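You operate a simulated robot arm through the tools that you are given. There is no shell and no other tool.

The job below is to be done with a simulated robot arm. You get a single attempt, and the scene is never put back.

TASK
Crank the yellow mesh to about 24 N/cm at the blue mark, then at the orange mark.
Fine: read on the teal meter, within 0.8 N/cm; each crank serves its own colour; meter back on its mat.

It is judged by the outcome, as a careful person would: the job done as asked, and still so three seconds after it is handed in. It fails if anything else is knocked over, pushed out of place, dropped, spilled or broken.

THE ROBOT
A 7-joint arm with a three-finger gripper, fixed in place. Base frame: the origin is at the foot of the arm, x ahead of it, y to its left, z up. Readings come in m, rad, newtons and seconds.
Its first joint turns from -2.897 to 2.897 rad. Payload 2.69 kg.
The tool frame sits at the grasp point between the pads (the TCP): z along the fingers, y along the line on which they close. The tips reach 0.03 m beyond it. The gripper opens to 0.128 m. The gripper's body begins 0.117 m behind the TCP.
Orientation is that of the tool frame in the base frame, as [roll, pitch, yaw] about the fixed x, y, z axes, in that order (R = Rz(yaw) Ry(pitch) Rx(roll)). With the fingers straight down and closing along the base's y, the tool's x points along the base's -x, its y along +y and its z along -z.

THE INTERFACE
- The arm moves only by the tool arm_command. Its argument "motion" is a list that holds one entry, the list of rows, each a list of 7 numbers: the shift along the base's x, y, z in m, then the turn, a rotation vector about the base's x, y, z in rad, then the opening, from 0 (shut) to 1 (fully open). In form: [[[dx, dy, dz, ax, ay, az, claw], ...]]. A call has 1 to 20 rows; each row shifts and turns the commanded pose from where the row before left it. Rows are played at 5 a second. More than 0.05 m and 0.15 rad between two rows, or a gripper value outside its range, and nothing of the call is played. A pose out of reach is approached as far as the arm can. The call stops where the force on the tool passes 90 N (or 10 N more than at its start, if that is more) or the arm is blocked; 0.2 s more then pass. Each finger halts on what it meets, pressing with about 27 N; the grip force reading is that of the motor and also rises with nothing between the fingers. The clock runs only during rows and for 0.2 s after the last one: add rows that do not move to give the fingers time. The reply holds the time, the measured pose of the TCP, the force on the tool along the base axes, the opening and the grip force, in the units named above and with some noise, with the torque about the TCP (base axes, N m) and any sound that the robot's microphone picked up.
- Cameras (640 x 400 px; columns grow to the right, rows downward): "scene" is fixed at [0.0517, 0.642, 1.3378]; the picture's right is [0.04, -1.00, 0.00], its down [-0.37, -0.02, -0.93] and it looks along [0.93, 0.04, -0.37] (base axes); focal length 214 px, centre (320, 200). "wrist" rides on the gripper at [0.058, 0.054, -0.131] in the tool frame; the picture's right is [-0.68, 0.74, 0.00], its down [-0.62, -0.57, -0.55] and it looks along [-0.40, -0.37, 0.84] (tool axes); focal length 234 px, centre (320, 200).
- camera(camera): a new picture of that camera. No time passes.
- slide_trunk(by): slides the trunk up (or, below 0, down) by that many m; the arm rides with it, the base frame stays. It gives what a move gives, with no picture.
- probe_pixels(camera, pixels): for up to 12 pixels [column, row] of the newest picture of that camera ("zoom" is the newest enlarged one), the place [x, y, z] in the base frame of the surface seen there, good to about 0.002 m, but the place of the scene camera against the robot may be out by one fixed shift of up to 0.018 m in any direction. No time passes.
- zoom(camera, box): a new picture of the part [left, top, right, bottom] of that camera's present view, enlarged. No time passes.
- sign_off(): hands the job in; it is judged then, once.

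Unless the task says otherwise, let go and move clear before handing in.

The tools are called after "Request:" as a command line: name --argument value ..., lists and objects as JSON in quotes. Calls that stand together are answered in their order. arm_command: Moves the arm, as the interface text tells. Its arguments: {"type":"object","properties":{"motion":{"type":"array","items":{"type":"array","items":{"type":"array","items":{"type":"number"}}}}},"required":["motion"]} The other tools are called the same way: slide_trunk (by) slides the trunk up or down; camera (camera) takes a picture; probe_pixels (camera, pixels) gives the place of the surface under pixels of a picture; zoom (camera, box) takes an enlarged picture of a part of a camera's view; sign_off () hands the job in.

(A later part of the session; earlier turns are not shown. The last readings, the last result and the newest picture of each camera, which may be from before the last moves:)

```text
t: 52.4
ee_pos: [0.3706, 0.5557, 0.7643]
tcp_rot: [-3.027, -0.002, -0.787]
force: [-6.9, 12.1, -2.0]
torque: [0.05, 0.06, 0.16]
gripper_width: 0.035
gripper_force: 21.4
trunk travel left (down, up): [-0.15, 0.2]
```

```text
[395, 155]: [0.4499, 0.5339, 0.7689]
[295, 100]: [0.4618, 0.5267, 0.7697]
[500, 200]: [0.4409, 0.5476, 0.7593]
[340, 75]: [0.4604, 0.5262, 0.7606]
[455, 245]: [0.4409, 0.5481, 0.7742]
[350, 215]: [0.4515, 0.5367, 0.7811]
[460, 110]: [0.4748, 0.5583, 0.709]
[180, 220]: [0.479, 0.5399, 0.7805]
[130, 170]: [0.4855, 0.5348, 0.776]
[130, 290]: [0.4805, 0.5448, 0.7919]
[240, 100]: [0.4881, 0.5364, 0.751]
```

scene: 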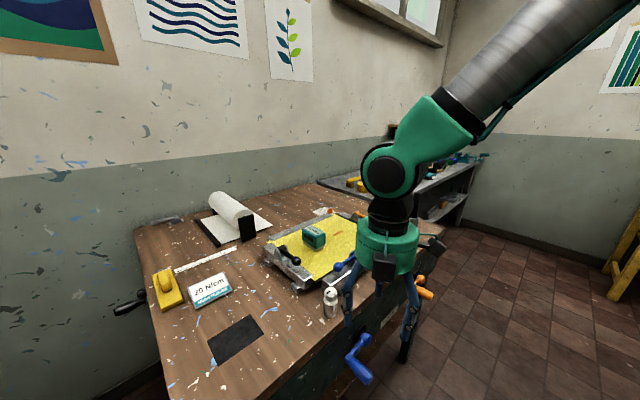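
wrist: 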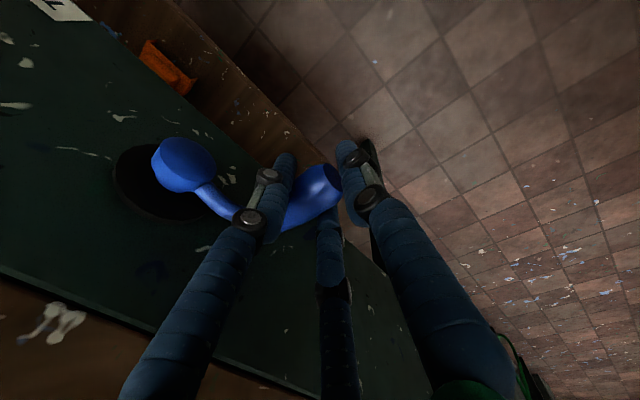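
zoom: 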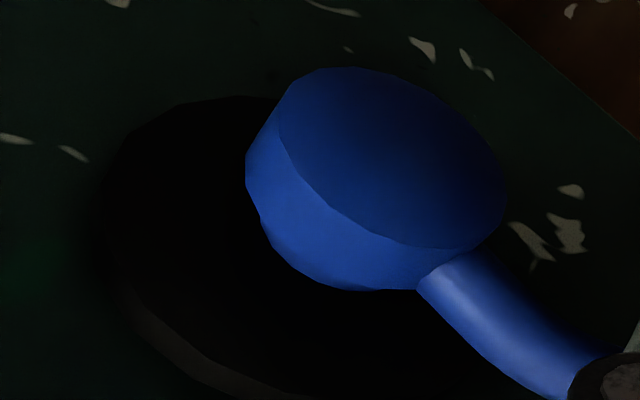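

The hub axis is at (t=-0.061, z=0.7665), so the handle is at about 185° on a 0.0705 m circle. I'll crank about 30° clockwise (handle up) as a trial and read the meter.

Request:
arm_command --motion '[[[-0.0018, 0.0018, 0, 0, 0, 0, 0.05], [0, 0, 0.0062, 0, 0, 0, 0.05], [0, 0, 0.0061, 0, 0, 0, 0.05], [0.0015, -0.0015, 0.0121, 0, 0, 0, 0.05], [0.003, -0.003, 0.0116, 0, 0, 0, 0.05], [0, 0, 0, 0, 0, 0, 0.05]]]'

Request:
zoom --camera "scene" --box '[290, 210, 370, 270]'

Request:
camera --camera "wrist"

```text
t: 53.8
ee_pos: [0.3742, 0.5492, 0.7985]
tcp_rot: [-3.029, 0.001, -0.786]
force: [22.7, -5.2, -9.8]
torque: [-0.11, -0.03, -0.19]
gripper_width: 0.0352
gripper_force: 21.2
trunk travel left (down, up): [-0.15, 0.2]
```

```text
6.67 times, centred on (330, 240) of scene
```

zoom: 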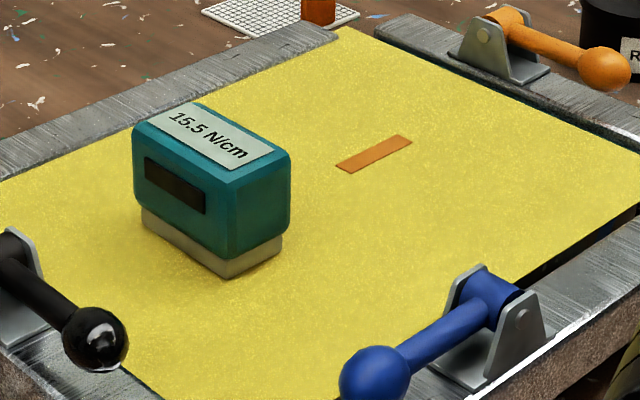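

```text
taken
```

wrist: 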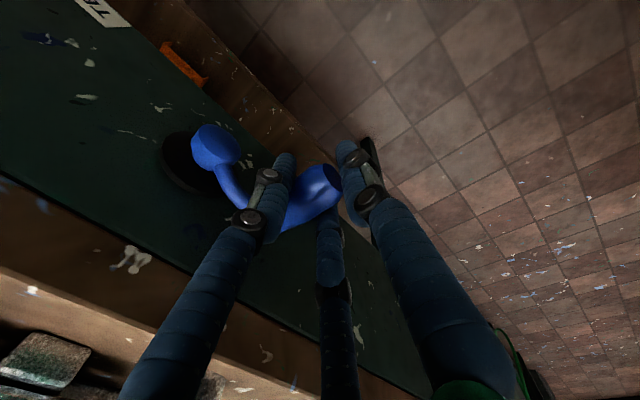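

The reading fell to 15.5, so clockwise slackens: tightening is counter-clockwise (handle down, then right, then up), roughly 7 N/cm per turn. Before swinging under the hub I'll check the space beneath, probing the brown board at wrist (260,100).

Request:
probe_pixels --camera "wrist" --pixels '[[260, 100], [225, 50], [300, 140], [330, 160], [230, 110], [190, 80], [185, 60], [420, 60], [130, 30]]'

Request:
zoom --camera "wrist" --box '[140, 30, 360, 230]'

```text
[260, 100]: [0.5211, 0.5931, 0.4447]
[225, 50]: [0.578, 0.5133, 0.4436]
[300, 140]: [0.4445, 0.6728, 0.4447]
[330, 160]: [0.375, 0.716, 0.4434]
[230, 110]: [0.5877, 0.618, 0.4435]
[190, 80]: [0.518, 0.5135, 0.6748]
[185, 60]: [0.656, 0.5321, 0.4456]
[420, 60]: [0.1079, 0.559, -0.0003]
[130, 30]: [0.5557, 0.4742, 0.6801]
```

```text
2.00 times, centred on (250, 130) of wrist
```

zoom: 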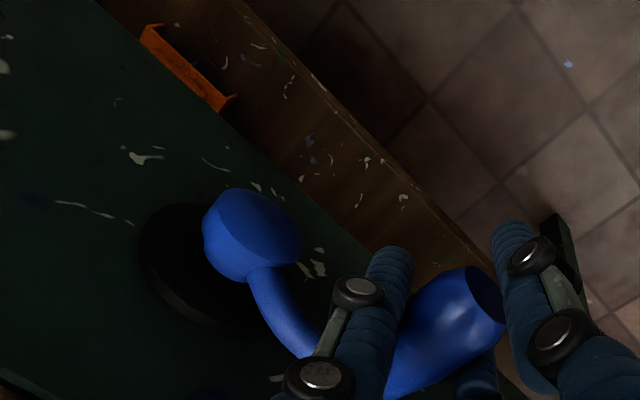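

The space below is free (shelf at z=0.44, apron bottom at 0.675). I'll reverse and crank counter-clockwise from ~152° to 200°, then check forces and the meter.

Request:
arm_command --motion '[[[-0.00156, 0.00156, -0.0089, 0, 0, 0, 0.05], [-0.00226, 0.00226, -0.0119, 0, 0, 0, 0.05], [-0.00078, 0.00078, -0.0122, 0, 0, 0, 0.05], [0.00078, -0.00078, -0.0122, 0, 0, 0, 0.05], [0.00226, -0.00226, -0.0119, 0, 0, 0, 0.05], [0, 0, 0, 0, 0, 0, 0.05]]]'

Request:
zoom --camera "scene" --box '[290, 210, 370, 270]'

Request:
zoom --camera "wrist" --box '[110, 50, 430, 250]'

```text
t: 55.2
ee_pos: [0.3735, 0.5501, 0.742]
tcp_rot: [-3.026, 0.0, -0.787]
force: [33.5, -25.5, 15.5]
torque: [0.05, -0.31, -0.46]
gripper_width: 0.0362
gripper_force: 22.0
trunk travel left (down, up): [-0.15, 0.2]
```

```text
6.67 times, centred on (330, 240) of scene
```

zoom: 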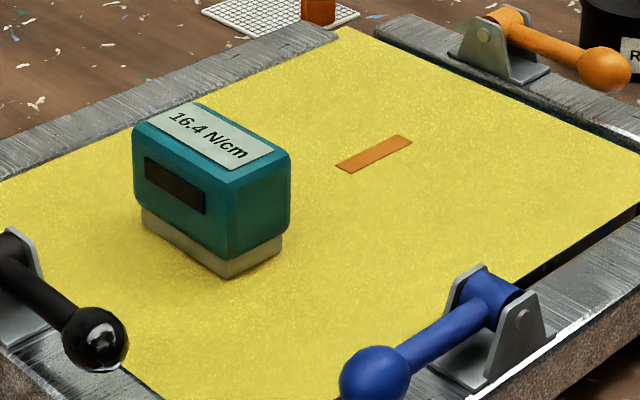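

```text
2.00 times, centred on (270, 150) of wrist
```

zoom: 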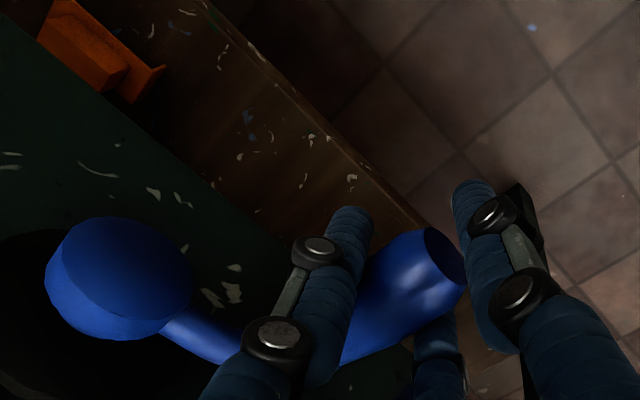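

The meter rises (16.4), confirming counter-clockwise tightens, but a 42 N sideways force says my circle is slightly off. I'll probe the handle's end face and collar to see the crank's real angle.

Request:
probe_pixels --camera "zoom" --pixels '[[445, 258], [435, 240], [455, 275], [400, 260], [390, 300], [130, 265], [70, 230], [180, 265], [190, 330], [110, 300]]'

Request:
zoom --camera "scene" --box '[320, 300, 420, 400]'

```text
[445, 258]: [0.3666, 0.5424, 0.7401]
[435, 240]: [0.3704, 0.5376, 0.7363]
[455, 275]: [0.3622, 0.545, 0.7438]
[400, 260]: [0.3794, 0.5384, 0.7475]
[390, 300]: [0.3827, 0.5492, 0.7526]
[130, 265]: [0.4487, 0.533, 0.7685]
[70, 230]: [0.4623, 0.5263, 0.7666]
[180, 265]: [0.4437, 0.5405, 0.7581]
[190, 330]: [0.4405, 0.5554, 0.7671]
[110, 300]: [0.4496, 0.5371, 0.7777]
```

```text
4.00 times, centred on (370, 350) of scene
```

zoom: 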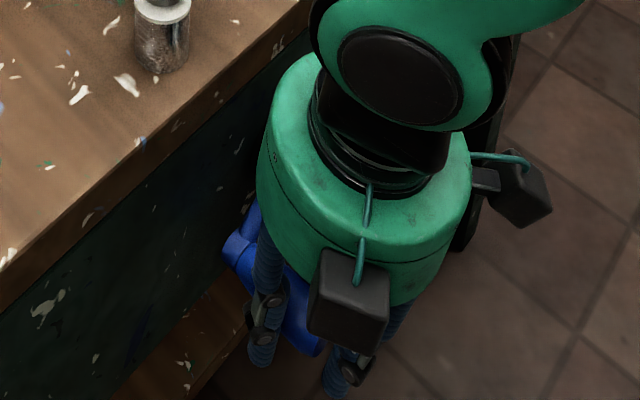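

The handle's true centre is (t=-0.124, z=0.740) about a hub at (-0.0605,0.767): radius 0.0697 m, now at 203°, and the gain is about 6.8 N/cm per turn, so roughly 400° more is needed. I'll continue on the corrected circle to 245° and check.

Request:
arm_command --motion '[[[0.00233, -0.00233, -0.0012, 0, 0, 0, 0.05], [0.00431, -0.00431, -0.0105, 0, 0, 0, 0.05], [0.00552, -0.00552, -0.0093, 0, 0, 0, 0.05], [0.00658, -0.00658, -0.0078, 0, 0, 0, 0.05], [0.00742, -0.00742, -0.0061, 0, 0, 0, 0.05], [0, 0, 0, 0, 0, 0, 0.05]]]'

Request:
zoom --camera "scene" --box '[290, 210, 370, 270]'

Request:
zoom --camera "wrist" --box '[110, 50, 430, 250]'

```text
t: 56.6
ee_pos: [0.3988, 0.5258, 0.7046]
tcp_rot: [-3.029, -0.001, -0.787]
force: [3.4, 9.4, -12.0]
torque: [-0.11, 0.13, 0.18]
gripper_width: 0.0355
gripper_force: 21.8
trunk travel left (down, up): [-0.15, 0.2]
```

```text
6.67 times, centred on (330, 240) of scene
```

zoom: 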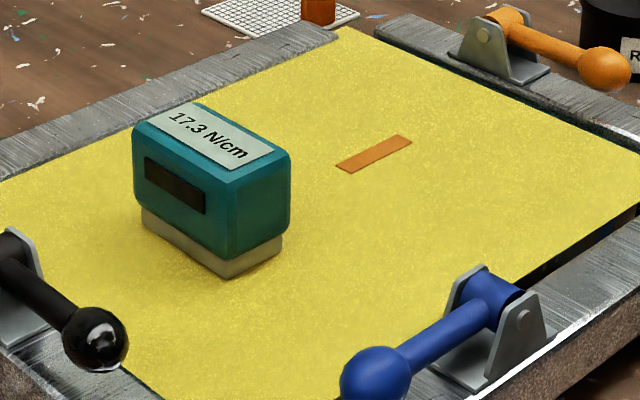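

```text
2.00 times, centred on (270, 150) of wrist
```

zoom: 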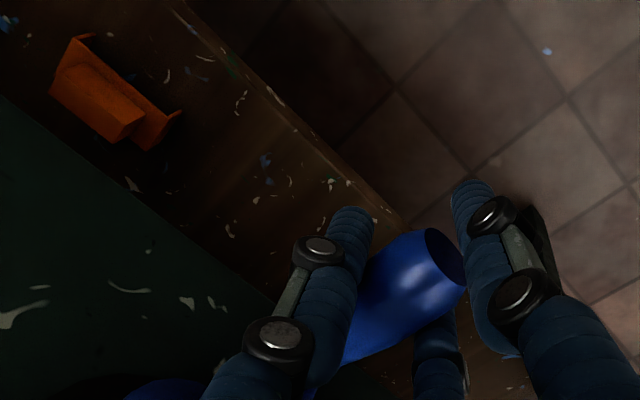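

Forces are now small and the meter reads 17.3. I'll continue round the bottom to 305°.

Request:
arm_command --motion '[[[0.00813, -0.00813, -0.0041, 0, 0, 0, 0.05], [0.00841, -0.00841, -0.0021, 0, 0, 0, 0.05], [0.00863, -0.00863, 0, 0, 0, 0, 0.05], [0.00841, -0.00841, 0.0021, 0, 0, 0, 0.05], [0.00813, -0.00813, 0.0041, 0, 0, 0, 0.05], [0.00742, -0.00742, 0.0061, 0, 0, 0, 0.05], [0, 0, 0, 0, 0, 0, 0.05]]]'

Request:
zoom --camera "scene" --box '[290, 210, 370, 270]'

Request:
zoom --camera "wrist" --box '[110, 50, 430, 250]'

```text
t: 58.2
ee_pos: [0.4478, 0.4771, 0.7129]
tcp_rot: [-3.029, 0.001, -0.787]
force: [3.4, -6.6, -9.3]
torque: [-0.27, 0.23, -0.13]
gripper_width: 0.0351
gripper_force: 21.3
trunk travel left (down, up): [-0.15, 0.2]
```

```text
6.67 times, centred on (330, 240) of scene
```

zoom: 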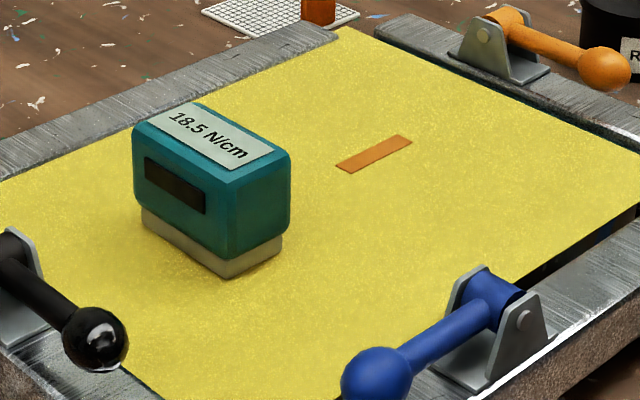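

```text
2.00 times, centred on (270, 150) of wrist
```

zoom: 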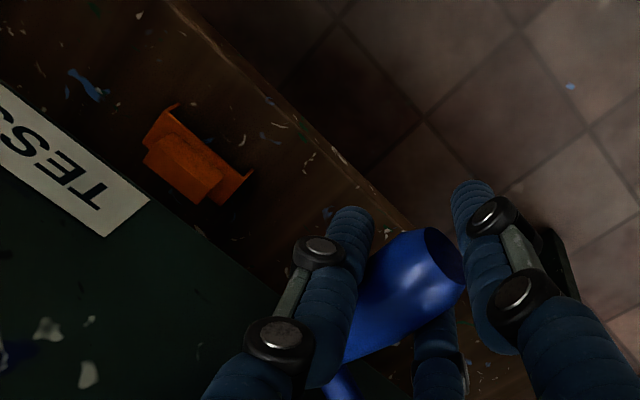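

The meter reads 18.5 at 305° with small forces, about 7.2 N/cm per turn. I'll continue up the right side to 375°.

Request:
arm_command --motion '[[[0.00658, -0.00658, 0.0078, 0, 0, 0, 0.05], [0.00552, -0.00552, 0.0093, 0, 0, 0, 0.05], [0.00431, -0.00431, 0.0105, 0, 0, 0, 0.05], [0.0029, -0.0029, 0.0115, 0, 0, 0, 0.05], [0.00148, -0.00148, 0.0119, 0, 0, 0, 0.05], [0, 0, 0.0122, 0, 0, 0, 0.05], [-0.00148, 0.00148, 0.0119, 0, 0, 0, 0.05], [0, 0, 0, 0, 0, 0, 0.05]]]'

Request:
zoom --camera "scene" --box '[290, 210, 370, 270]'

Request:
zoom --camera "wrist" --box '[110, 50, 430, 250]'

```text
t: 60.0
ee_pos: [0.4671, 0.4561, 0.7892]
tcp_rot: [-3.028, 0.001, -0.787]
force: [3.4, -18.0, 5.2]
torque: [0.0, -0.14, -0.26]
gripper_width: 0.0352
gripper_force: 21.8
trunk travel left (down, up): [-0.15, 0.2]
```

```text
6.67 times, centred on (330, 240) of scene
```

zoom: 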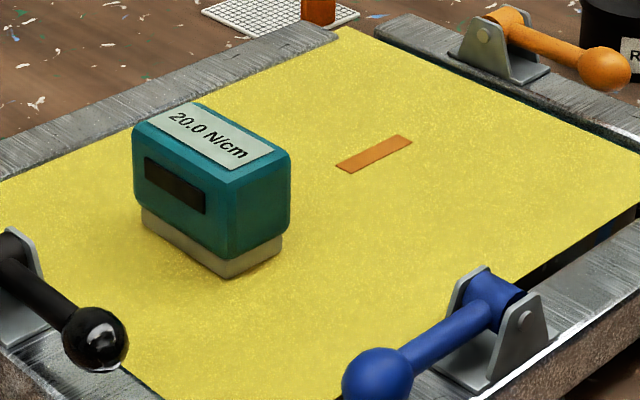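

```text
2.00 times, centred on (270, 150) of wrist
```

zoom: 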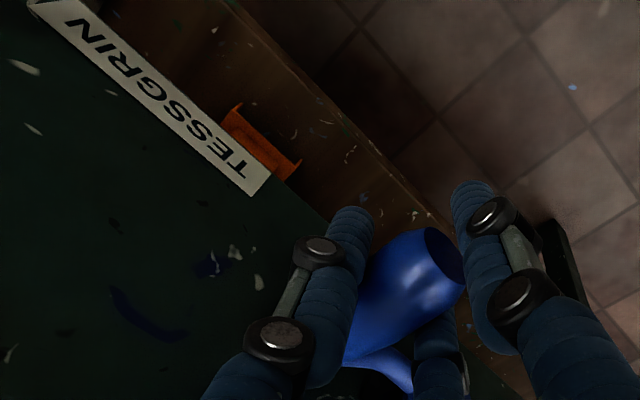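

20.0 N/cm at 375°; about 185° more. I'll go over the top to 455°.

Request:
arm_command --motion '[[[-0.0029, 0.0029, 0.0115, 0, 0, 0, 0.05], [-0.00431, 0.00431, 0.0105, 0, 0, 0, 0.05], [-0.00552, 0.00552, 0.0093, 0, 0, 0, 0.05], [-0.00658, 0.00658, 0.0078, 0, 0, 0, 0.05], [-0.00742, 0.00742, 0.0061, 0, 0, 0, 0.05], [-0.00813, 0.00813, 0.0041, 0, 0, 0, 0.05], [-0.00841, 0.00841, 0.0021, 0, 0, 0, 0.05], [-0.00863, 0.00863, 0, 0, 0, 0, 0.05], [0, 0, 0, 0, 0, 0, 0.05]]]'

Request:
zoom --camera "scene" --box '[290, 210, 370, 270]'

Request:
zoom --camera "wrist" --box '[110, 50, 430, 250]'

```text
t: 62.0
ee_pos: [0.4151, 0.5089, 0.839]
tcp_rot: [-3.028, 0.0, -0.787]
force: [-6.3, -3.4, 8.2]
torque: [0.06, -0.09, 0.08]
gripper_width: 0.0351
gripper_force: 21.0
trunk travel left (down, up): [-0.15, 0.2]
```

```text
6.67 times, centred on (330, 240) of scene
```

zoom: 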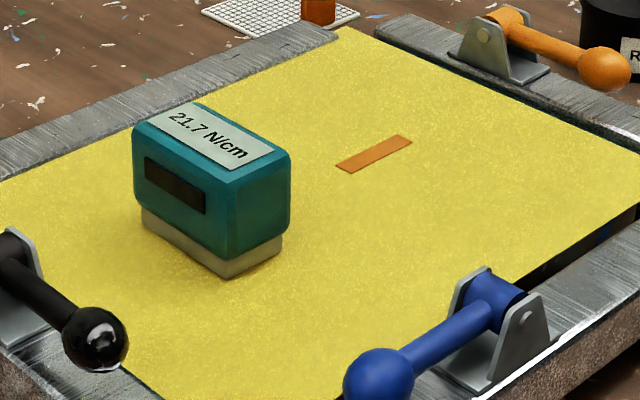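

```text
2.00 times, centred on (270, 150) of wrist
```

zoom: 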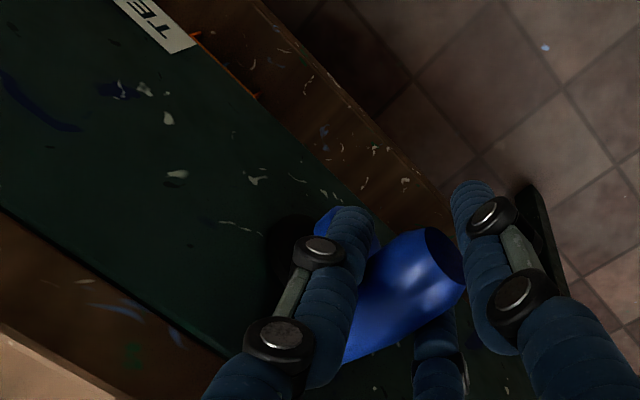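

21.7 at 455°; about 108° more. I'll continue down the left side to 545°.

Request:
arm_command --motion '[[[-0.00841, 0.00841, -0.0021, 0, 0, 0, 0.05], [-0.00813, 0.00813, -0.0041, 0, 0, 0, 0.05], [-0.00742, 0.00742, -0.0061, 0, 0, 0, 0.05], [-0.00658, 0.00658, -0.0078, 0, 0, 0, 0.05], [-0.00552, 0.00552, -0.0093, 0, 0, 0, 0.05], [-0.00431, 0.00431, -0.0105, 0, 0, 0, 0.05], [-0.0029, 0.0029, -0.0115, 0, 0, 0, 0.05], [-0.00148, 0.00148, -0.0119, 0, 0, 0, 0.05], [0, 0, -0.0122, 0, 0, 0, 0.05], [0, 0, 0, 0, 0, 0, 0.05]]]'

Request:
zoom --camera "scene" --box '[290, 210, 370, 270]'

Request:
zoom --camera "wrist" --box '[110, 50, 430, 250]'

```text
t: 64.2
ee_pos: [0.3704, 0.5539, 0.7624]
tcp_rot: [-3.029, -0.002, -0.788]
force: [-1.7, 2.1, -1.5]
torque: [-0.03, 0.05, 0.08]
gripper_width: 0.0352
gripper_force: 21.7
trunk travel left (down, up): [-0.15, 0.2]
```

```text
6.67 times, centred on (330, 240) of scene
```

zoom: 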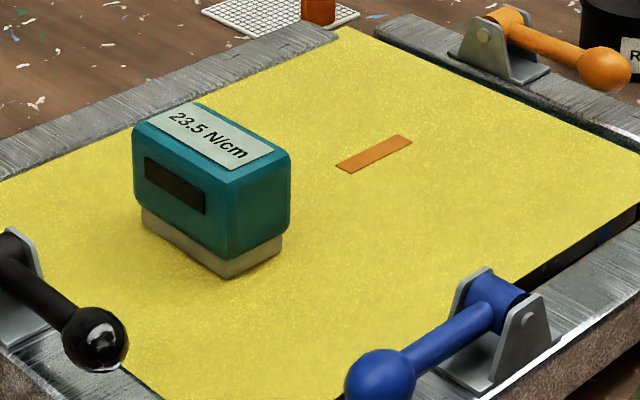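

```text
2.00 times, centred on (270, 150) of wrist
```

zoom: 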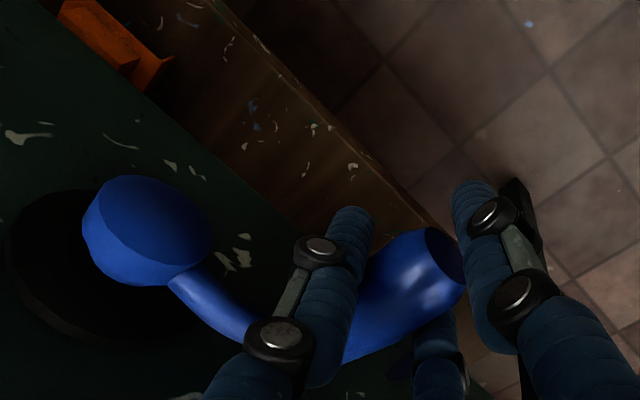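

23.5 N/cm at 545°; about 24° more brings 24.0.

Request:
arm_command --motion '[[[0.00148, -0.00148, -0.0119, 0, 0, 0, 0.05], [0.0029, -0.0029, -0.0115, 0, 0, 0, 0.05], [0.00156, -0.00156, -0.0043, 0, 0, 0, 0.05], [0, 0, 0, 0, 0, 0, 0.05], [0, 0, 0, 0, 0, 0, 0.05]]]'

Request:
zoom --camera "scene" --box '[290, 210, 370, 270]'

```text
t: 65.4
ee_pos: [0.3773, 0.5478, 0.7354]
tcp_rot: [-3.027, 0.0, -0.789]
force: [4.2, -2.2, 1.1]
torque: [0.06, -0.08, -0.05]
gripper_width: 0.0349
gripper_force: 21.7
trunk travel left (down, up): [-0.15, 0.2]
```

```text
6.67 times, centred on (330, 240) of scene
```

zoom: 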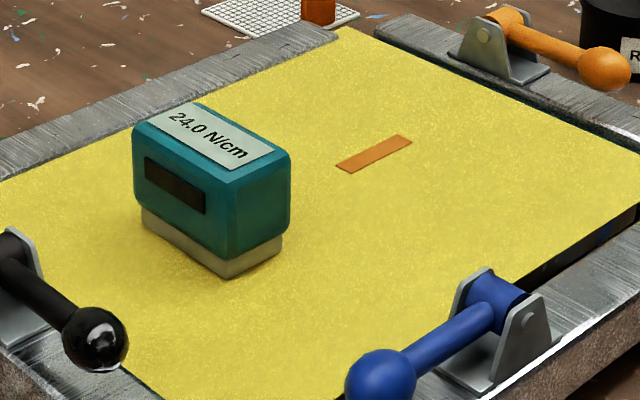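

The meter now reads 24.0 N/cm. I'll open the fingers and see whether the crank holds.

Request:
arm_command --motion '[[[0, 0, 0, 0, 0, 0, 0.3], [0, 0, 0, 0, 0, 0, 0.45], [0, 0, 0, 0, 0, 0, 0.6], [0, 0, 0, 0, 0, 0, 0.6], [0, 0, 0, 0, 0, 0, 0.6], [0, 0, 0, 0, 0, 0, 0.6]]]'

Request:
zoom --camera "scene" --box '[290, 210, 370, 270]'

Request:
camera --camera "wrist"

```text
t: 66.8
ee_pos: [0.3766, 0.548, 0.7368]
tcp_rot: [-3.028, 0.001, -0.786]
force: [0.3, -0.2, -0.5]
torque: [0.0, 0.01, 0.03]
gripper_width: 0.0768
gripper_force: 0.1
trunk travel left (down, up): [-0.15, 0.2]
```

```text
6.67 times, centred on (330, 240) of scene
```

zoom: 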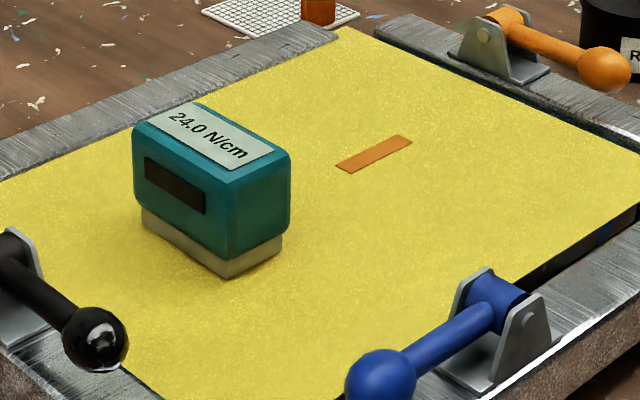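

```text
taken
```

wrist: 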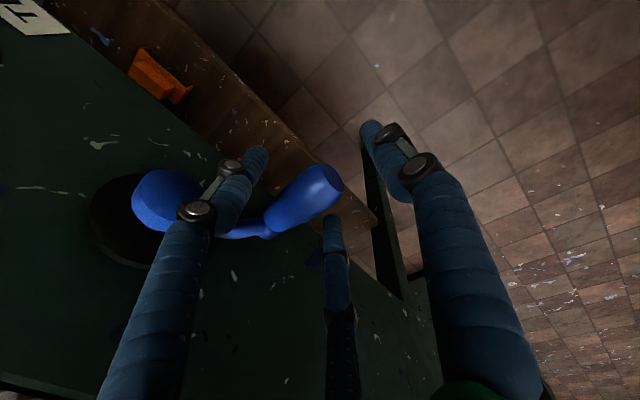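

The crank holds at 24.0 with the hand open. I'll withdraw straight up, level the tool, and go over the meter — the present yaw already suits gripping it along its length from the near side.

Request:
arm_command --motion '[[[0, 0, 0.04, 0, 0, 0, 0.6], [0, 0, 0.04, 0, 0, 0, 0.6], [0, 0, 0.04, 0, 0, 0, 0.6], [0, 0, 0.04, 0, 0, 0, 0.6], [0, 0, 0.04, 0, 0, 0, 0.6], [0, 0, 0.04, 0, 0, 0, 0.6], [0, 0, 0.045, -0.085, 0.085, 0, 0.6], [0, 0, 0.045, 0, 0, 0, 0.6], [0, 0, 0, 0, 0, 0, 0.8]]]'

Request:
camera --camera "scene"

```text
t: 68.8
ee_pos: [0.3754, 0.5475, 1.0679]
tcp_rot: [3.135, 0.001, -0.786]
force: [0.3, -1.2, 0.2]
torque: [0.03, -0.02, 0.02]
gripper_width: 0.1023
gripper_force: 0.1
trunk travel left (down, up): [-0.15, 0.2]
```

```text
taken
```

scene: 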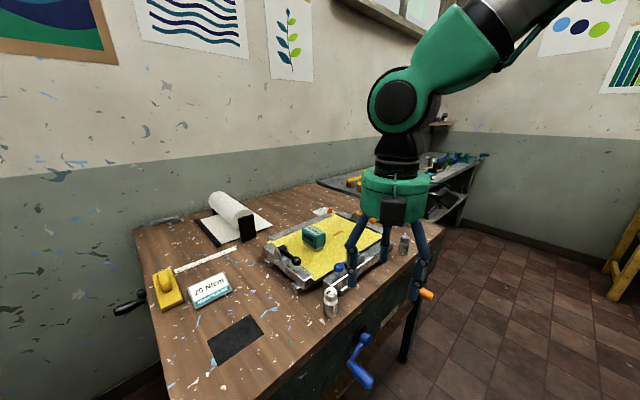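

All is in place. I'll move at height to above the meter and look.

Request:
arm_command --motion '[[[0.0333, 0.0174, 0, 0, 0, 0, 0.8], [0.0333, 0.0174, 0, 0, 0, 0, 0.8], [0.0333, 0.0174, 0, 0, 0, 0, 0.8], [0.0333, 0.0174, 0, 0, 0, 0, 0.8], [0.0333, 0.0174, 0, 0, 0, 0, 0.8], [0.0333, 0.0174, 0, 0, 0, 0, 0.8], [0.0333, 0.0174, 0, 0, 0, 0, 0.8], [0.0333, 0.0174, 0, 0, 0, 0, 0.8], [0, 0, 0, 0, 0, 0, 0.8]]]'

Request:
zoom --camera "wrist" --box '[220, 60, 440, 230]'

Request:
zoom --camera "scene" --box '[250, 190, 410, 300]'

```text
t: 70.8
ee_pos: [0.6462, 0.6878, 1.065]
tcp_rot: [3.135, 0.001, -0.786]
force: [0.6, -0.3, 0.0]
torque: [-0.03, 0.03, 0.01]
gripper_width: 0.1025
gripper_force: 0.0
trunk travel left (down, up): [-0.15, 0.2]
```

```text
2.35 times, centred on (330, 145) of wrist
```

zoom: 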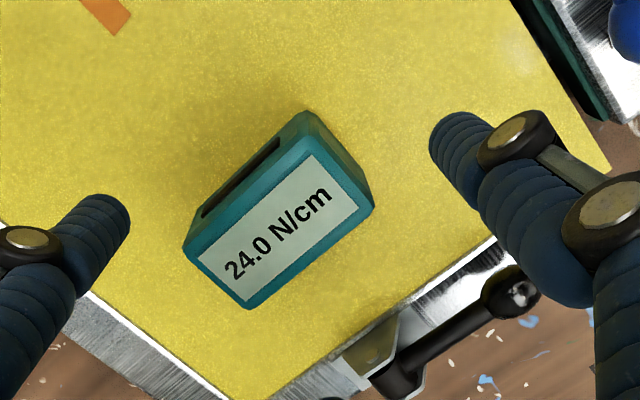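

```text
3.64 times, centred on (330, 245) of scene
```

zoom: 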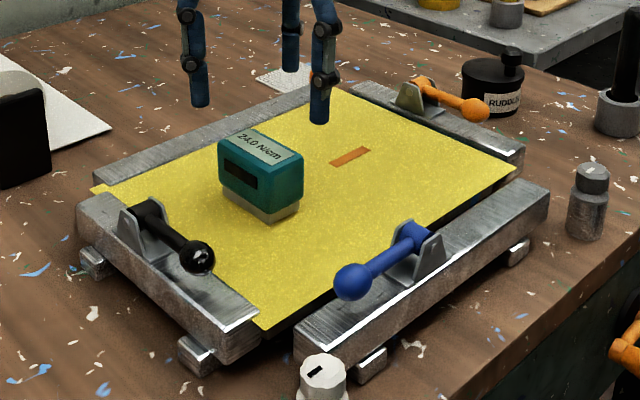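

Request:
zoom --camera "wrist" --box '[220, 60, 440, 230]'

Request:
probe_pixels --camera "zoom" --pixels '[[309, 156], [358, 207], [247, 299], [198, 247], [278, 228], [373, 205], [248, 308], [185, 245], [118, 8], [118, 33], [90, 10]]'

```text
2.35 times, centred on (330, 145) of wrist
```

zoom: 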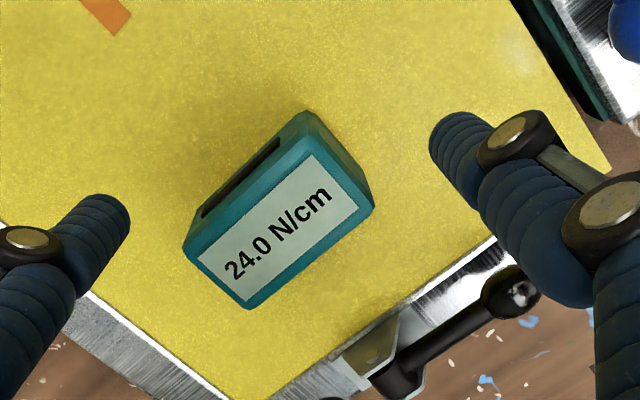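

```text
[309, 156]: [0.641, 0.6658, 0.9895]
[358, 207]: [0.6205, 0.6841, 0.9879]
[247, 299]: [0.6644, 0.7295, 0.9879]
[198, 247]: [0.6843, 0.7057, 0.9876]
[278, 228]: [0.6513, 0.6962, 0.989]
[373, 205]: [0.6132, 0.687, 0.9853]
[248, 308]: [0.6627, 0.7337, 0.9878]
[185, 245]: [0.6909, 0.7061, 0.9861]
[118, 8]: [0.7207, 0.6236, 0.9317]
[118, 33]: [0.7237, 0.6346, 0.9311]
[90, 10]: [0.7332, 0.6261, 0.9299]
```

The meter sits at (0.6526,0.6963), axis 44°. I'll centre, lower to TCP z≈0.973 with fingers open, and close most of the way.

Request:
arm_command --motion '[[[-0.0042, -0.0018, 0, 0, 0, -0.012, 0.8], [0, 0, -0.03, 0, 0, 0, 0.8], [0, 0, -0.03, 0, 0, 0, 0.8], [0, 0, -0.02, 0, 0, 0, 0.8], [0, 0, -0.012, 0, 0, 0, 0.8], [0, 0, 0, 0, 0, 0, 0.6], [0, 0, 0, 0, 0, 0, 0.45], [0, 0, 0, 0, 0, 0, 0.43]]]'

Request:
zoom --camera "wrist" --box '[220, 60, 440, 260]'

Request:
zoom --camera "scene" --box '[270, 200, 390, 290]'

```text
t: 72.6
ee_pos: [0.6399, 0.6854, 0.9737]
tcp_rot: [3.138, -0.001, -0.799]
force: [0.7, 0.2, -0.3]
torque: [0.0, 0.0, 0.01]
gripper_width: 0.0551
gripper_force: 0.2
trunk travel left (down, up): [-0.15, 0.2]
```

```text
2.00 times, centred on (330, 160) of wrist
```

zoom: 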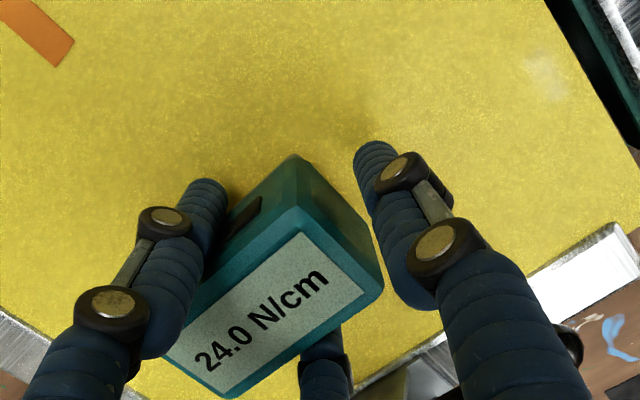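

```text
4.44 times, centred on (330, 245) of scene
```

zoom: 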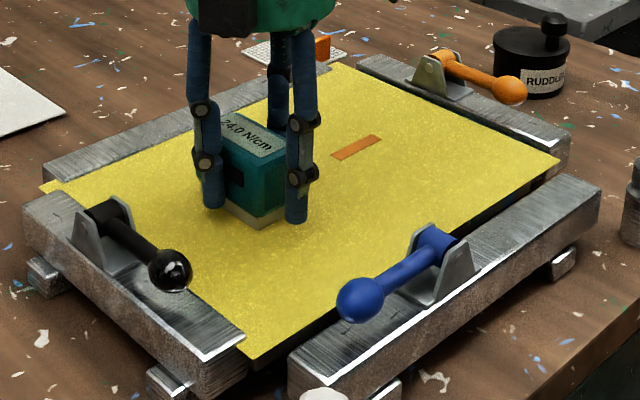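

The fingers sit evenly about the meter. I'll close the grip, lift gently to height, and check it.

Request:
arm_command --motion '[[[0, 0, 0, 0, 0, 0, 0.35], [0, 0, 0, 0, 0, 0, 0.2], [0, 0, 0, 0, 0, 0, 0.1], [0, 0, 0, 0, 0, 0, 0.1], [0, 0, 0, 0, 0, 0, 0.1], [0, 0, 0.005, 0, 0, 0, 0.1], [0, 0, 0.02, 0, 0, 0, 0.1], [0, 0, 0.03, 0, 0, 0, 0.1], [0, 0, 0.03, 0, 0, 0, 0.1], [0, 0, 0, 0, 0, 0, 0.1]]]'

Request:
zoom --camera "wrist" --box '[220, 60, 440, 260]'

Request:
zoom --camera "scene" --box '[270, 180, 410, 290]'

```text
t: 74.8
ee_pos: [0.6376, 0.6842, 1.0599]
tcp_rot: [3.134, -0.002, -0.8]
force: [0.4, -0.4, -1.9]
torque: [-0.01, 0.04, 0.02]
gripper_width: 0.0516
gripper_force: 27.1
trunk travel left (down, up): [-0.15, 0.2]
```

```text
2.00 times, centred on (330, 160) of wrist
```

zoom: 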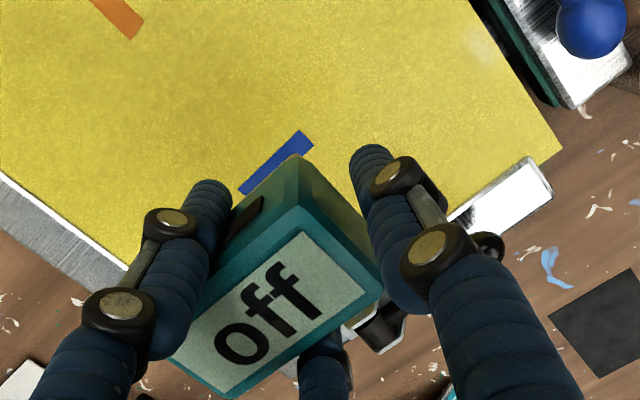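

```text
3.64 times, centred on (340, 235) of scene
```

zoom: 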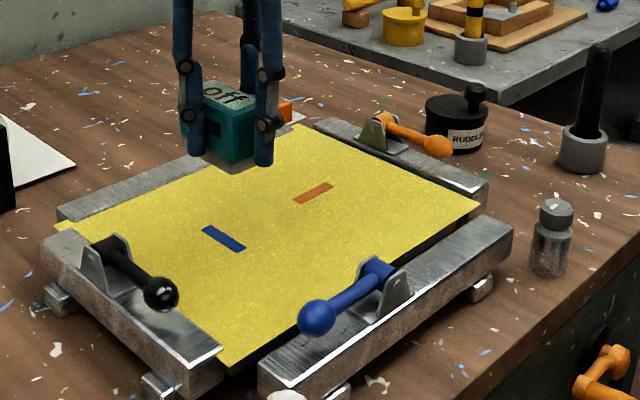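

The meter is lifted (display back to "off") and firmly held. I'll carry it to the orange mark, turning -90° to lie along it.

Request:
arm_command --motion '[[[0.008, -0.0054, 0, 0, 0, -0.1431, 0.1], [0.008, -0.0054, 0, 0, 0, -0.1431, 0.1], [0.008, -0.0054, 0, 0, 0, -0.1431, 0.1], [0.008, -0.0054, 0, 0, 0, -0.1431, 0.1], [0.008, -0.0054, 0, 0, 0, -0.1431, 0.1], [0.008, -0.0054, 0, 0, 0, -0.1431, 0.1], [0.008, -0.0054, 0, 0, 0, -0.1431, 0.1], [0.008, -0.0054, 0, 0, 0, -0.1431, 0.1], [0.008, -0.0054, 0, 0, 0, -0.1431, 0.1], [0.008, -0.0054, 0, 0, 0, -0.1431, 0.1], [0.008, -0.0054, 0, 0, 0, -0.1431, 0.1], [0, 0, 0, 0, 0, 0, 0.1], [0, 0, 0, 0, 0, 0, 0.1]]]'

Request:
zoom --camera "wrist" --box '[220, 60, 440, 260]'

Request:
zoom --camera "scene" --box '[270, 180, 410, 290]'

```text
t: 77.6
ee_pos: [0.7273, 0.6259, 1.0598]
tcp_rot: [3.137, -0.002, -2.374]
force: [0.4, 1.3, -2.2]
torque: [0.02, 0.06, -0.01]
gripper_width: 0.0518
gripper_force: 27.4
trunk travel left (down, up): [-0.15, 0.2]
```

```text
2.00 times, centred on (330, 160) of wrist
```

zoom: 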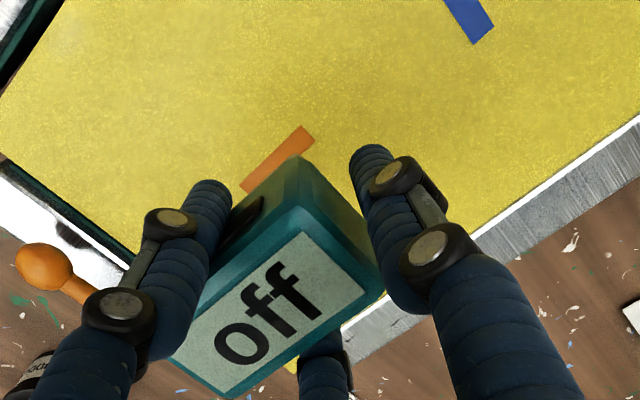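

```text
3.64 times, centred on (340, 235) of scene
```

zoom: 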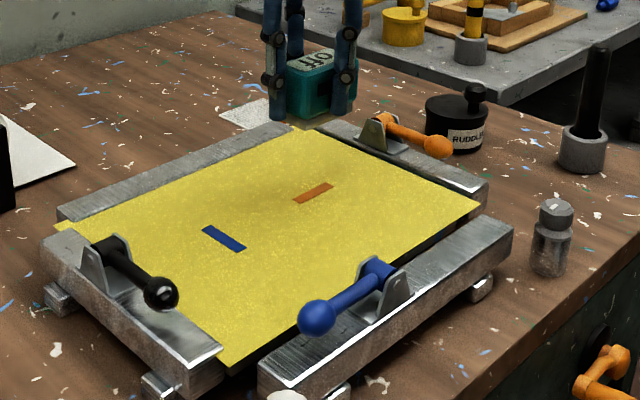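

Request:
probe_pixels --camera "zoom" --pixels '[[313, 193], [296, 200], [330, 186], [223, 239]]'

Request:
zoom --camera "wrist" --box '[220, 60, 440, 260]'

Request:
probe_pixels --camera "zoom" --pixels '[[302, 127], [312, 140], [242, 186], [304, 235], [365, 290], [170, 355], [225, 395], [270, 315], [447, 5], [475, 42], [492, 22]]'

```text
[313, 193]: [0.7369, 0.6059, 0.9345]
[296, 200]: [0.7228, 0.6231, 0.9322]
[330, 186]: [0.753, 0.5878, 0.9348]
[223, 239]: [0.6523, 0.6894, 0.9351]
```

```text
2.00 times, centred on (330, 160) of wrist
```

zoom: 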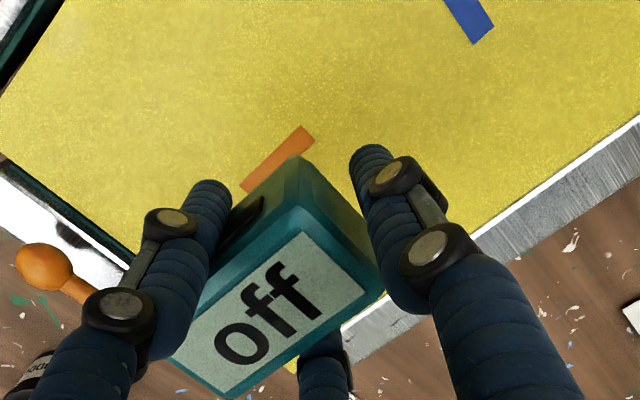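

```text
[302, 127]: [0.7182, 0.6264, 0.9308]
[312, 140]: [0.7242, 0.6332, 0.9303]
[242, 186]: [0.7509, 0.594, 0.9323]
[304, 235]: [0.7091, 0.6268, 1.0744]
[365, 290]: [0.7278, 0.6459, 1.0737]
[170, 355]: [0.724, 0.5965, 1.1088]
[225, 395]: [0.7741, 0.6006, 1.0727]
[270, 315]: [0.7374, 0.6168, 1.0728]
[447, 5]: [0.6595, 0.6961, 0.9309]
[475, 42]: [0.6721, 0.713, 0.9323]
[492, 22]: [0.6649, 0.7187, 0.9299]
```

The meter at ≈(0.738,0.615), -45°, already lines up with the orange mark (centre ≈(0.737,0.614), -45°). I'll lower it, the last millimetres slowly.

Request:
arm_command --motion '[[[-0.001, -0.001, -0.03, 0, 0, 0, 0.1], [0, 0, -0.03, 0, 0, 0, 0.1], [0, 0, -0.02, 0, 0, 0, 0.1], [0, 0, -0.006, 0, 0, 0, 0.1], [0, 0, -0.0025, 0, 0, 0, 0.1], [0, 0, 0, 0, 0, 0, 0.1], [0, 0, 0, 0, 0, 0, 0.1]]]'

Request:
zoom --camera "scene" --box '[300, 200, 380, 260]'

```text
t: 79.2
ee_pos: [0.7257, 0.6244, 0.9742]
tcp_rot: [3.136, 0.004, -2.373]
force: [-1.9, -3.2, 23.2]
torque: [-0.47, -0.1, -0.05]
gripper_width: 0.0516
gripper_force: 26.7
trunk travel left (down, up): [-0.15, 0.2]
```

```text
6.67 times, centred on (340, 230) of scene
```

zoom: 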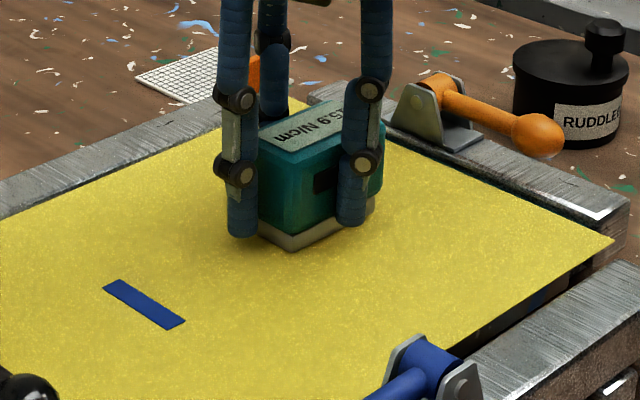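

The meter has touched (23 N, a bit firm) and reads about 15.9. I'll ease up slightly, release, and rise.

Request:
arm_command --motion '[[[0, 0, 0.001, 0, 0, 0, 0.1], [0, 0, 0.0003, 0, 0, 0, 0.1], [0, 0, 0, 0, 0, 0, 0.5], [0, 0, 0, 0, 0, 0, 0.8], [0, 0, 0, 0, 0, 0, 0.8], [0, 0, 0.02, 0, 0, 0, 0.8], [0, 0, 0.04, 0, 0, 0, 0.8], [0, 0, 0.04, 0, 0, 0, 0.8], [0, 0, 0, 0, 0, 0, 0.8]]]'

Request:
zoom --camera "scene" --box '[300, 200, 380, 260]'

Request:
zoom --camera "wrist" --box '[220, 60, 440, 230]'

```text
t: 81.2
ee_pos: [0.7262, 0.6248, 1.0716]
tcp_rot: [3.135, 0.0, -2.374]
force: [0.1, 0.0, 0.7]
torque: [0.06, -0.04, 0.01]
gripper_width: 0.1022
gripper_force: 0.0
trunk travel left (down, up): [-0.15, 0.2]
```

```text
6.67 times, centred on (340, 230) of scene
```

zoom: 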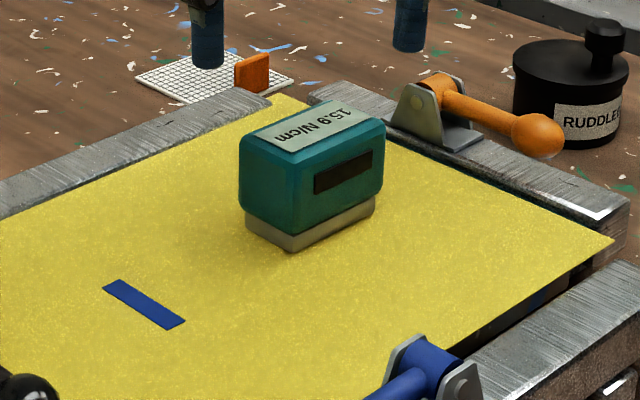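

```text
2.35 times, centred on (330, 145) of wrist
```

zoom: 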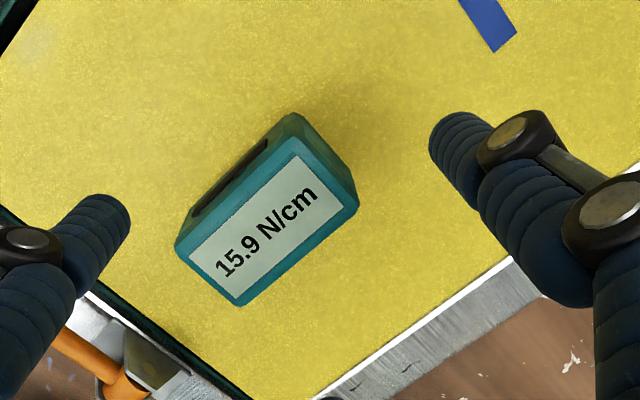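

The orange mark reads 15.9 N/cm, so it too needs about +8. I'll retreat at height to above the orange crank, turning the hand back to face it.

Request:
arm_command --motion '[[[-0.0109, -0.0277, 0, 0, 0, 0.144, 0.8], [-0.0109, -0.0277, 0, 0, 0, 0.144, 0.8], [-0.0109, -0.0277, 0, 0, 0, 0.144, 0.8], [-0.0109, -0.0277, 0, 0, 0, 0.144, 0.8], [-0.0109, -0.0277, 0, 0, 0, 0.144, 0.8], [-0.0109, -0.0277, 0, 0, 0, 0.144, 0.8], [-0.0109, -0.0277, 0, 0, 0, 0.144, 0.8], [-0.0109, -0.0277, 0, 0, 0, 0.144, 0.8], [-0.0109, -0.0277, 0, 0, 0, 0.144, 0.8], [-0.0109, -0.0277, 0, 0, 0, 0.144, 0.8], [-0.0109, -0.0277, 0, 0, 0, 0.144, 0.8], [0, 0, 0, 0, 0, 0, 0.8], [0, 0, 0, 0, 0, 0, 0.8]]]'

Request:
camera --camera "wrist"

Request:
camera --camera "scene"

```text
t: 84.0
ee_pos: [0.6057, 0.3202, 1.071]
tcp_rot: [3.138, -0.001, -0.79]
force: [0.4, 0.5, 0.1]
torque: [0.01, 0.01, 0.01]
gripper_width: 0.1026
gripper_force: 0.0
trunk travel left (down, up): [-0.15, 0.2]
```

```text
taken
```

wrist: 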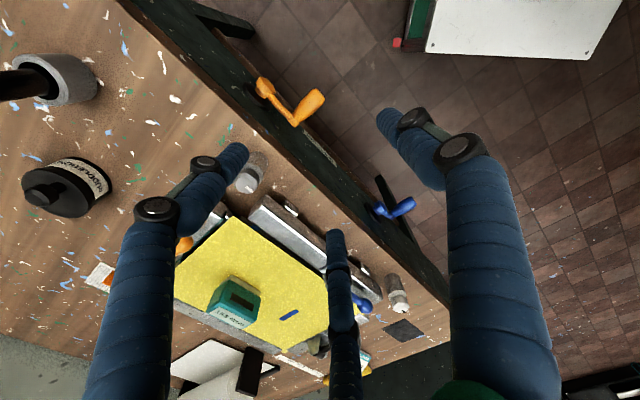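

```text
taken
```

scene: 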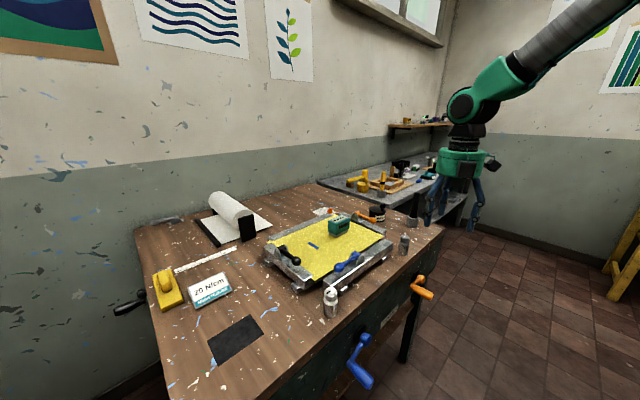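

The hand reached the pose above the orange crank (wrist (292,102)). I'll measure the crank, and the grey jar near it at (250,172).

Request:
zoom --camera "wrist" --box '[230, 60, 350, 150]'

Request:
probe_pixels --camera "wrist" --pixels '[[245, 182], [252, 170], [258, 158], [262, 170], [290, 150], [300, 165]]'

```text
4.44 times, centred on (290, 105) of wrist
```

zoom: 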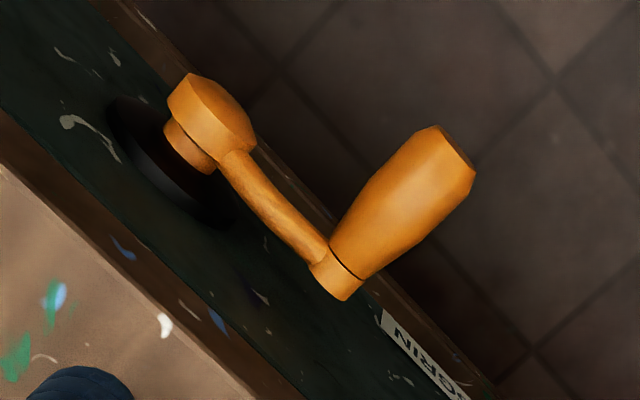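

```text
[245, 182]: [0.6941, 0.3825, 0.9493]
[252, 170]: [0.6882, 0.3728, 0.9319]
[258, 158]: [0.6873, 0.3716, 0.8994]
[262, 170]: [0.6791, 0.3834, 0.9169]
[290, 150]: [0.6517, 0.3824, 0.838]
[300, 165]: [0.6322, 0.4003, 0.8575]
```

Request:
probe_pixels --camera "zoom" --pixels '[[455, 150], [462, 160], [430, 165], [400, 200], [370, 235], [380, 180], [430, 215], [335, 275], [280, 215], [215, 115], [190, 85], [250, 130]]'

```text
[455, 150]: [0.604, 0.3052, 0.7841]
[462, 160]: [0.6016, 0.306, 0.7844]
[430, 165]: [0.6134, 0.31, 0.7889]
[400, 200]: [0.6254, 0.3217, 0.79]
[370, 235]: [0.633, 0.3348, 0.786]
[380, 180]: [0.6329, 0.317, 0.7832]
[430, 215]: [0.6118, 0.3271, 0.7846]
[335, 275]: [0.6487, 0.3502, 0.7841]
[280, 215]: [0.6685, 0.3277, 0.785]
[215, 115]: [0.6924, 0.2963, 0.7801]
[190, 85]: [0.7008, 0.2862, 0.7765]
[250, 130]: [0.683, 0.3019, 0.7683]
```

Orange handle axis: t≈0.212, z≈0.776, hub at t≈0.2815; the grey jar (s≥0.748) is clear. I'll tilt slightly, centre over the handle, and lower partway to check.

Request:
arm_command --motion '[[[0.007, -0.007, 0, 0.085, -0.085, 0, 0.6], [0, 0, -0.04, 0, 0, 0, 0.6], [0, 0, -0.04, 0, 0, 0, 0.6], [0, 0, -0.04, 0, 0, 0, 0.6], [0, 0, -0.04, 0, 0, 0, 0.6], [0, 0, -0.04, 0, 0, 0, 0.6], [0, 0, -0.02, 0, 0, 0, 0.6], [0, 0, 0, 0, 0, 0, 0.6]]]'

Request:
camera --camera "wrist"

Request:
zoom --camera "scene" --box '[350, 180, 500, 330]'

```text
t: 85.8
ee_pos: [0.6133, 0.3135, 0.8517]
tcp_rot: [-3.027, 0.0, -0.791]
force: [-0.3, -0.2, 0.3]
torque: [0.0, -0.02, 0.01]
gripper_width: 0.0767
gripper_force: 0.1
trunk travel left (down, up): [-0.15, 0.2]
```

```text
taken
```

wrist: 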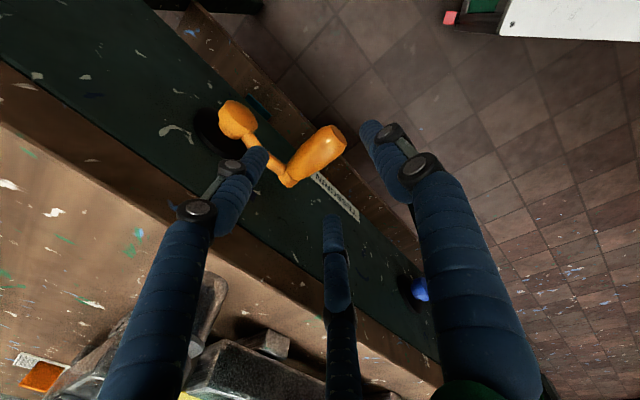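

```text
2.67 times, centred on (425, 255) of scene
```

zoom: 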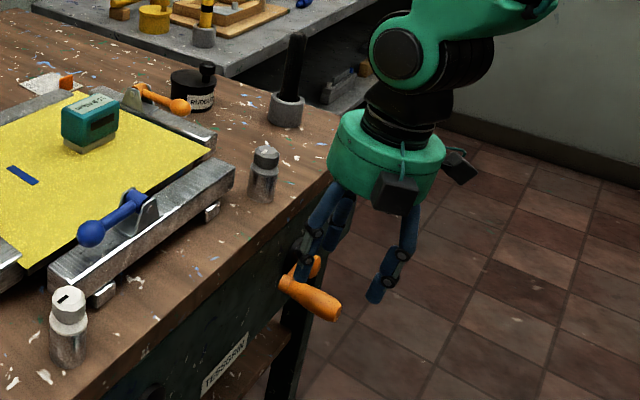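

The handle (wrist (317,152)) is centred between the fingers just as the blue one was. I'll lower the last 0.073 m and close.

Request:
arm_command --motion '[[[0, 0, -0.025, 0, 0, 0, 0.6], [0, 0, -0.025, 0, 0, 0, 0.6], [0, 0, -0.023, 0, 0, 0, 0.6], [0, 0, 0, 0, 0, 0, 0.6], [0, 0, 0, 0, 0, 0, 0.45], [0, 0, 0, 0, 0, 0, 0.35], [0, 0, 0, 0, 0, 0, 0.2], [0, 0, 0, 0, 0, 0, 0.05], [0, 0, 0, 0, 0, 0, 0.05]]]'

Request:
camera --camera "wrist"

Request:
zoom --camera "scene" --box '[300, 200, 380, 260]'

```text
t: 87.8
ee_pos: [0.6131, 0.3144, 0.7784]
tcp_rot: [-3.026, -0.003, -0.788]
force: [-1.1, 10.2, 0.5]
torque: [0.05, -0.01, 0.09]
gripper_width: 0.0351
gripper_force: 21.7
trunk travel left (down, up): [-0.15, 0.2]
```

```text
taken
```

wrist: 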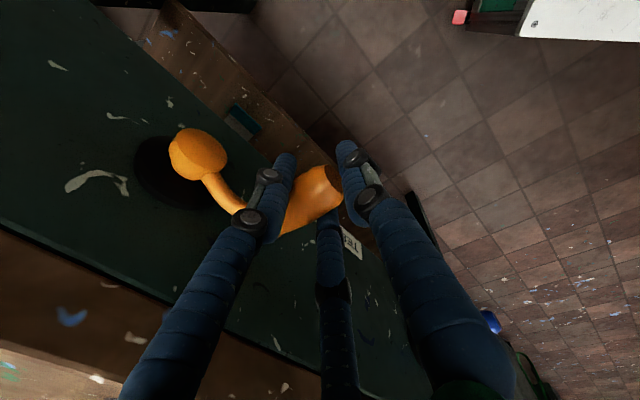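

```text
6.67 times, centred on (340, 230) of scene
```

zoom: 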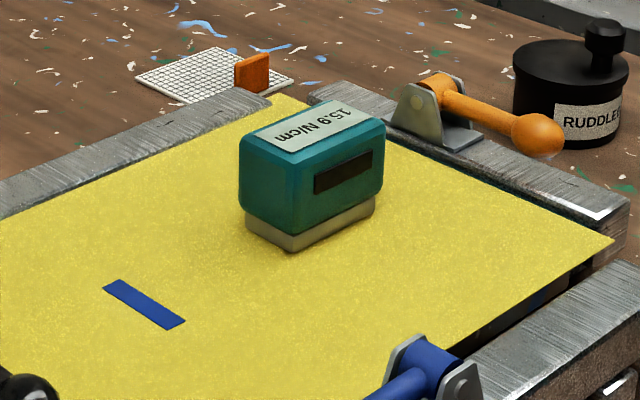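

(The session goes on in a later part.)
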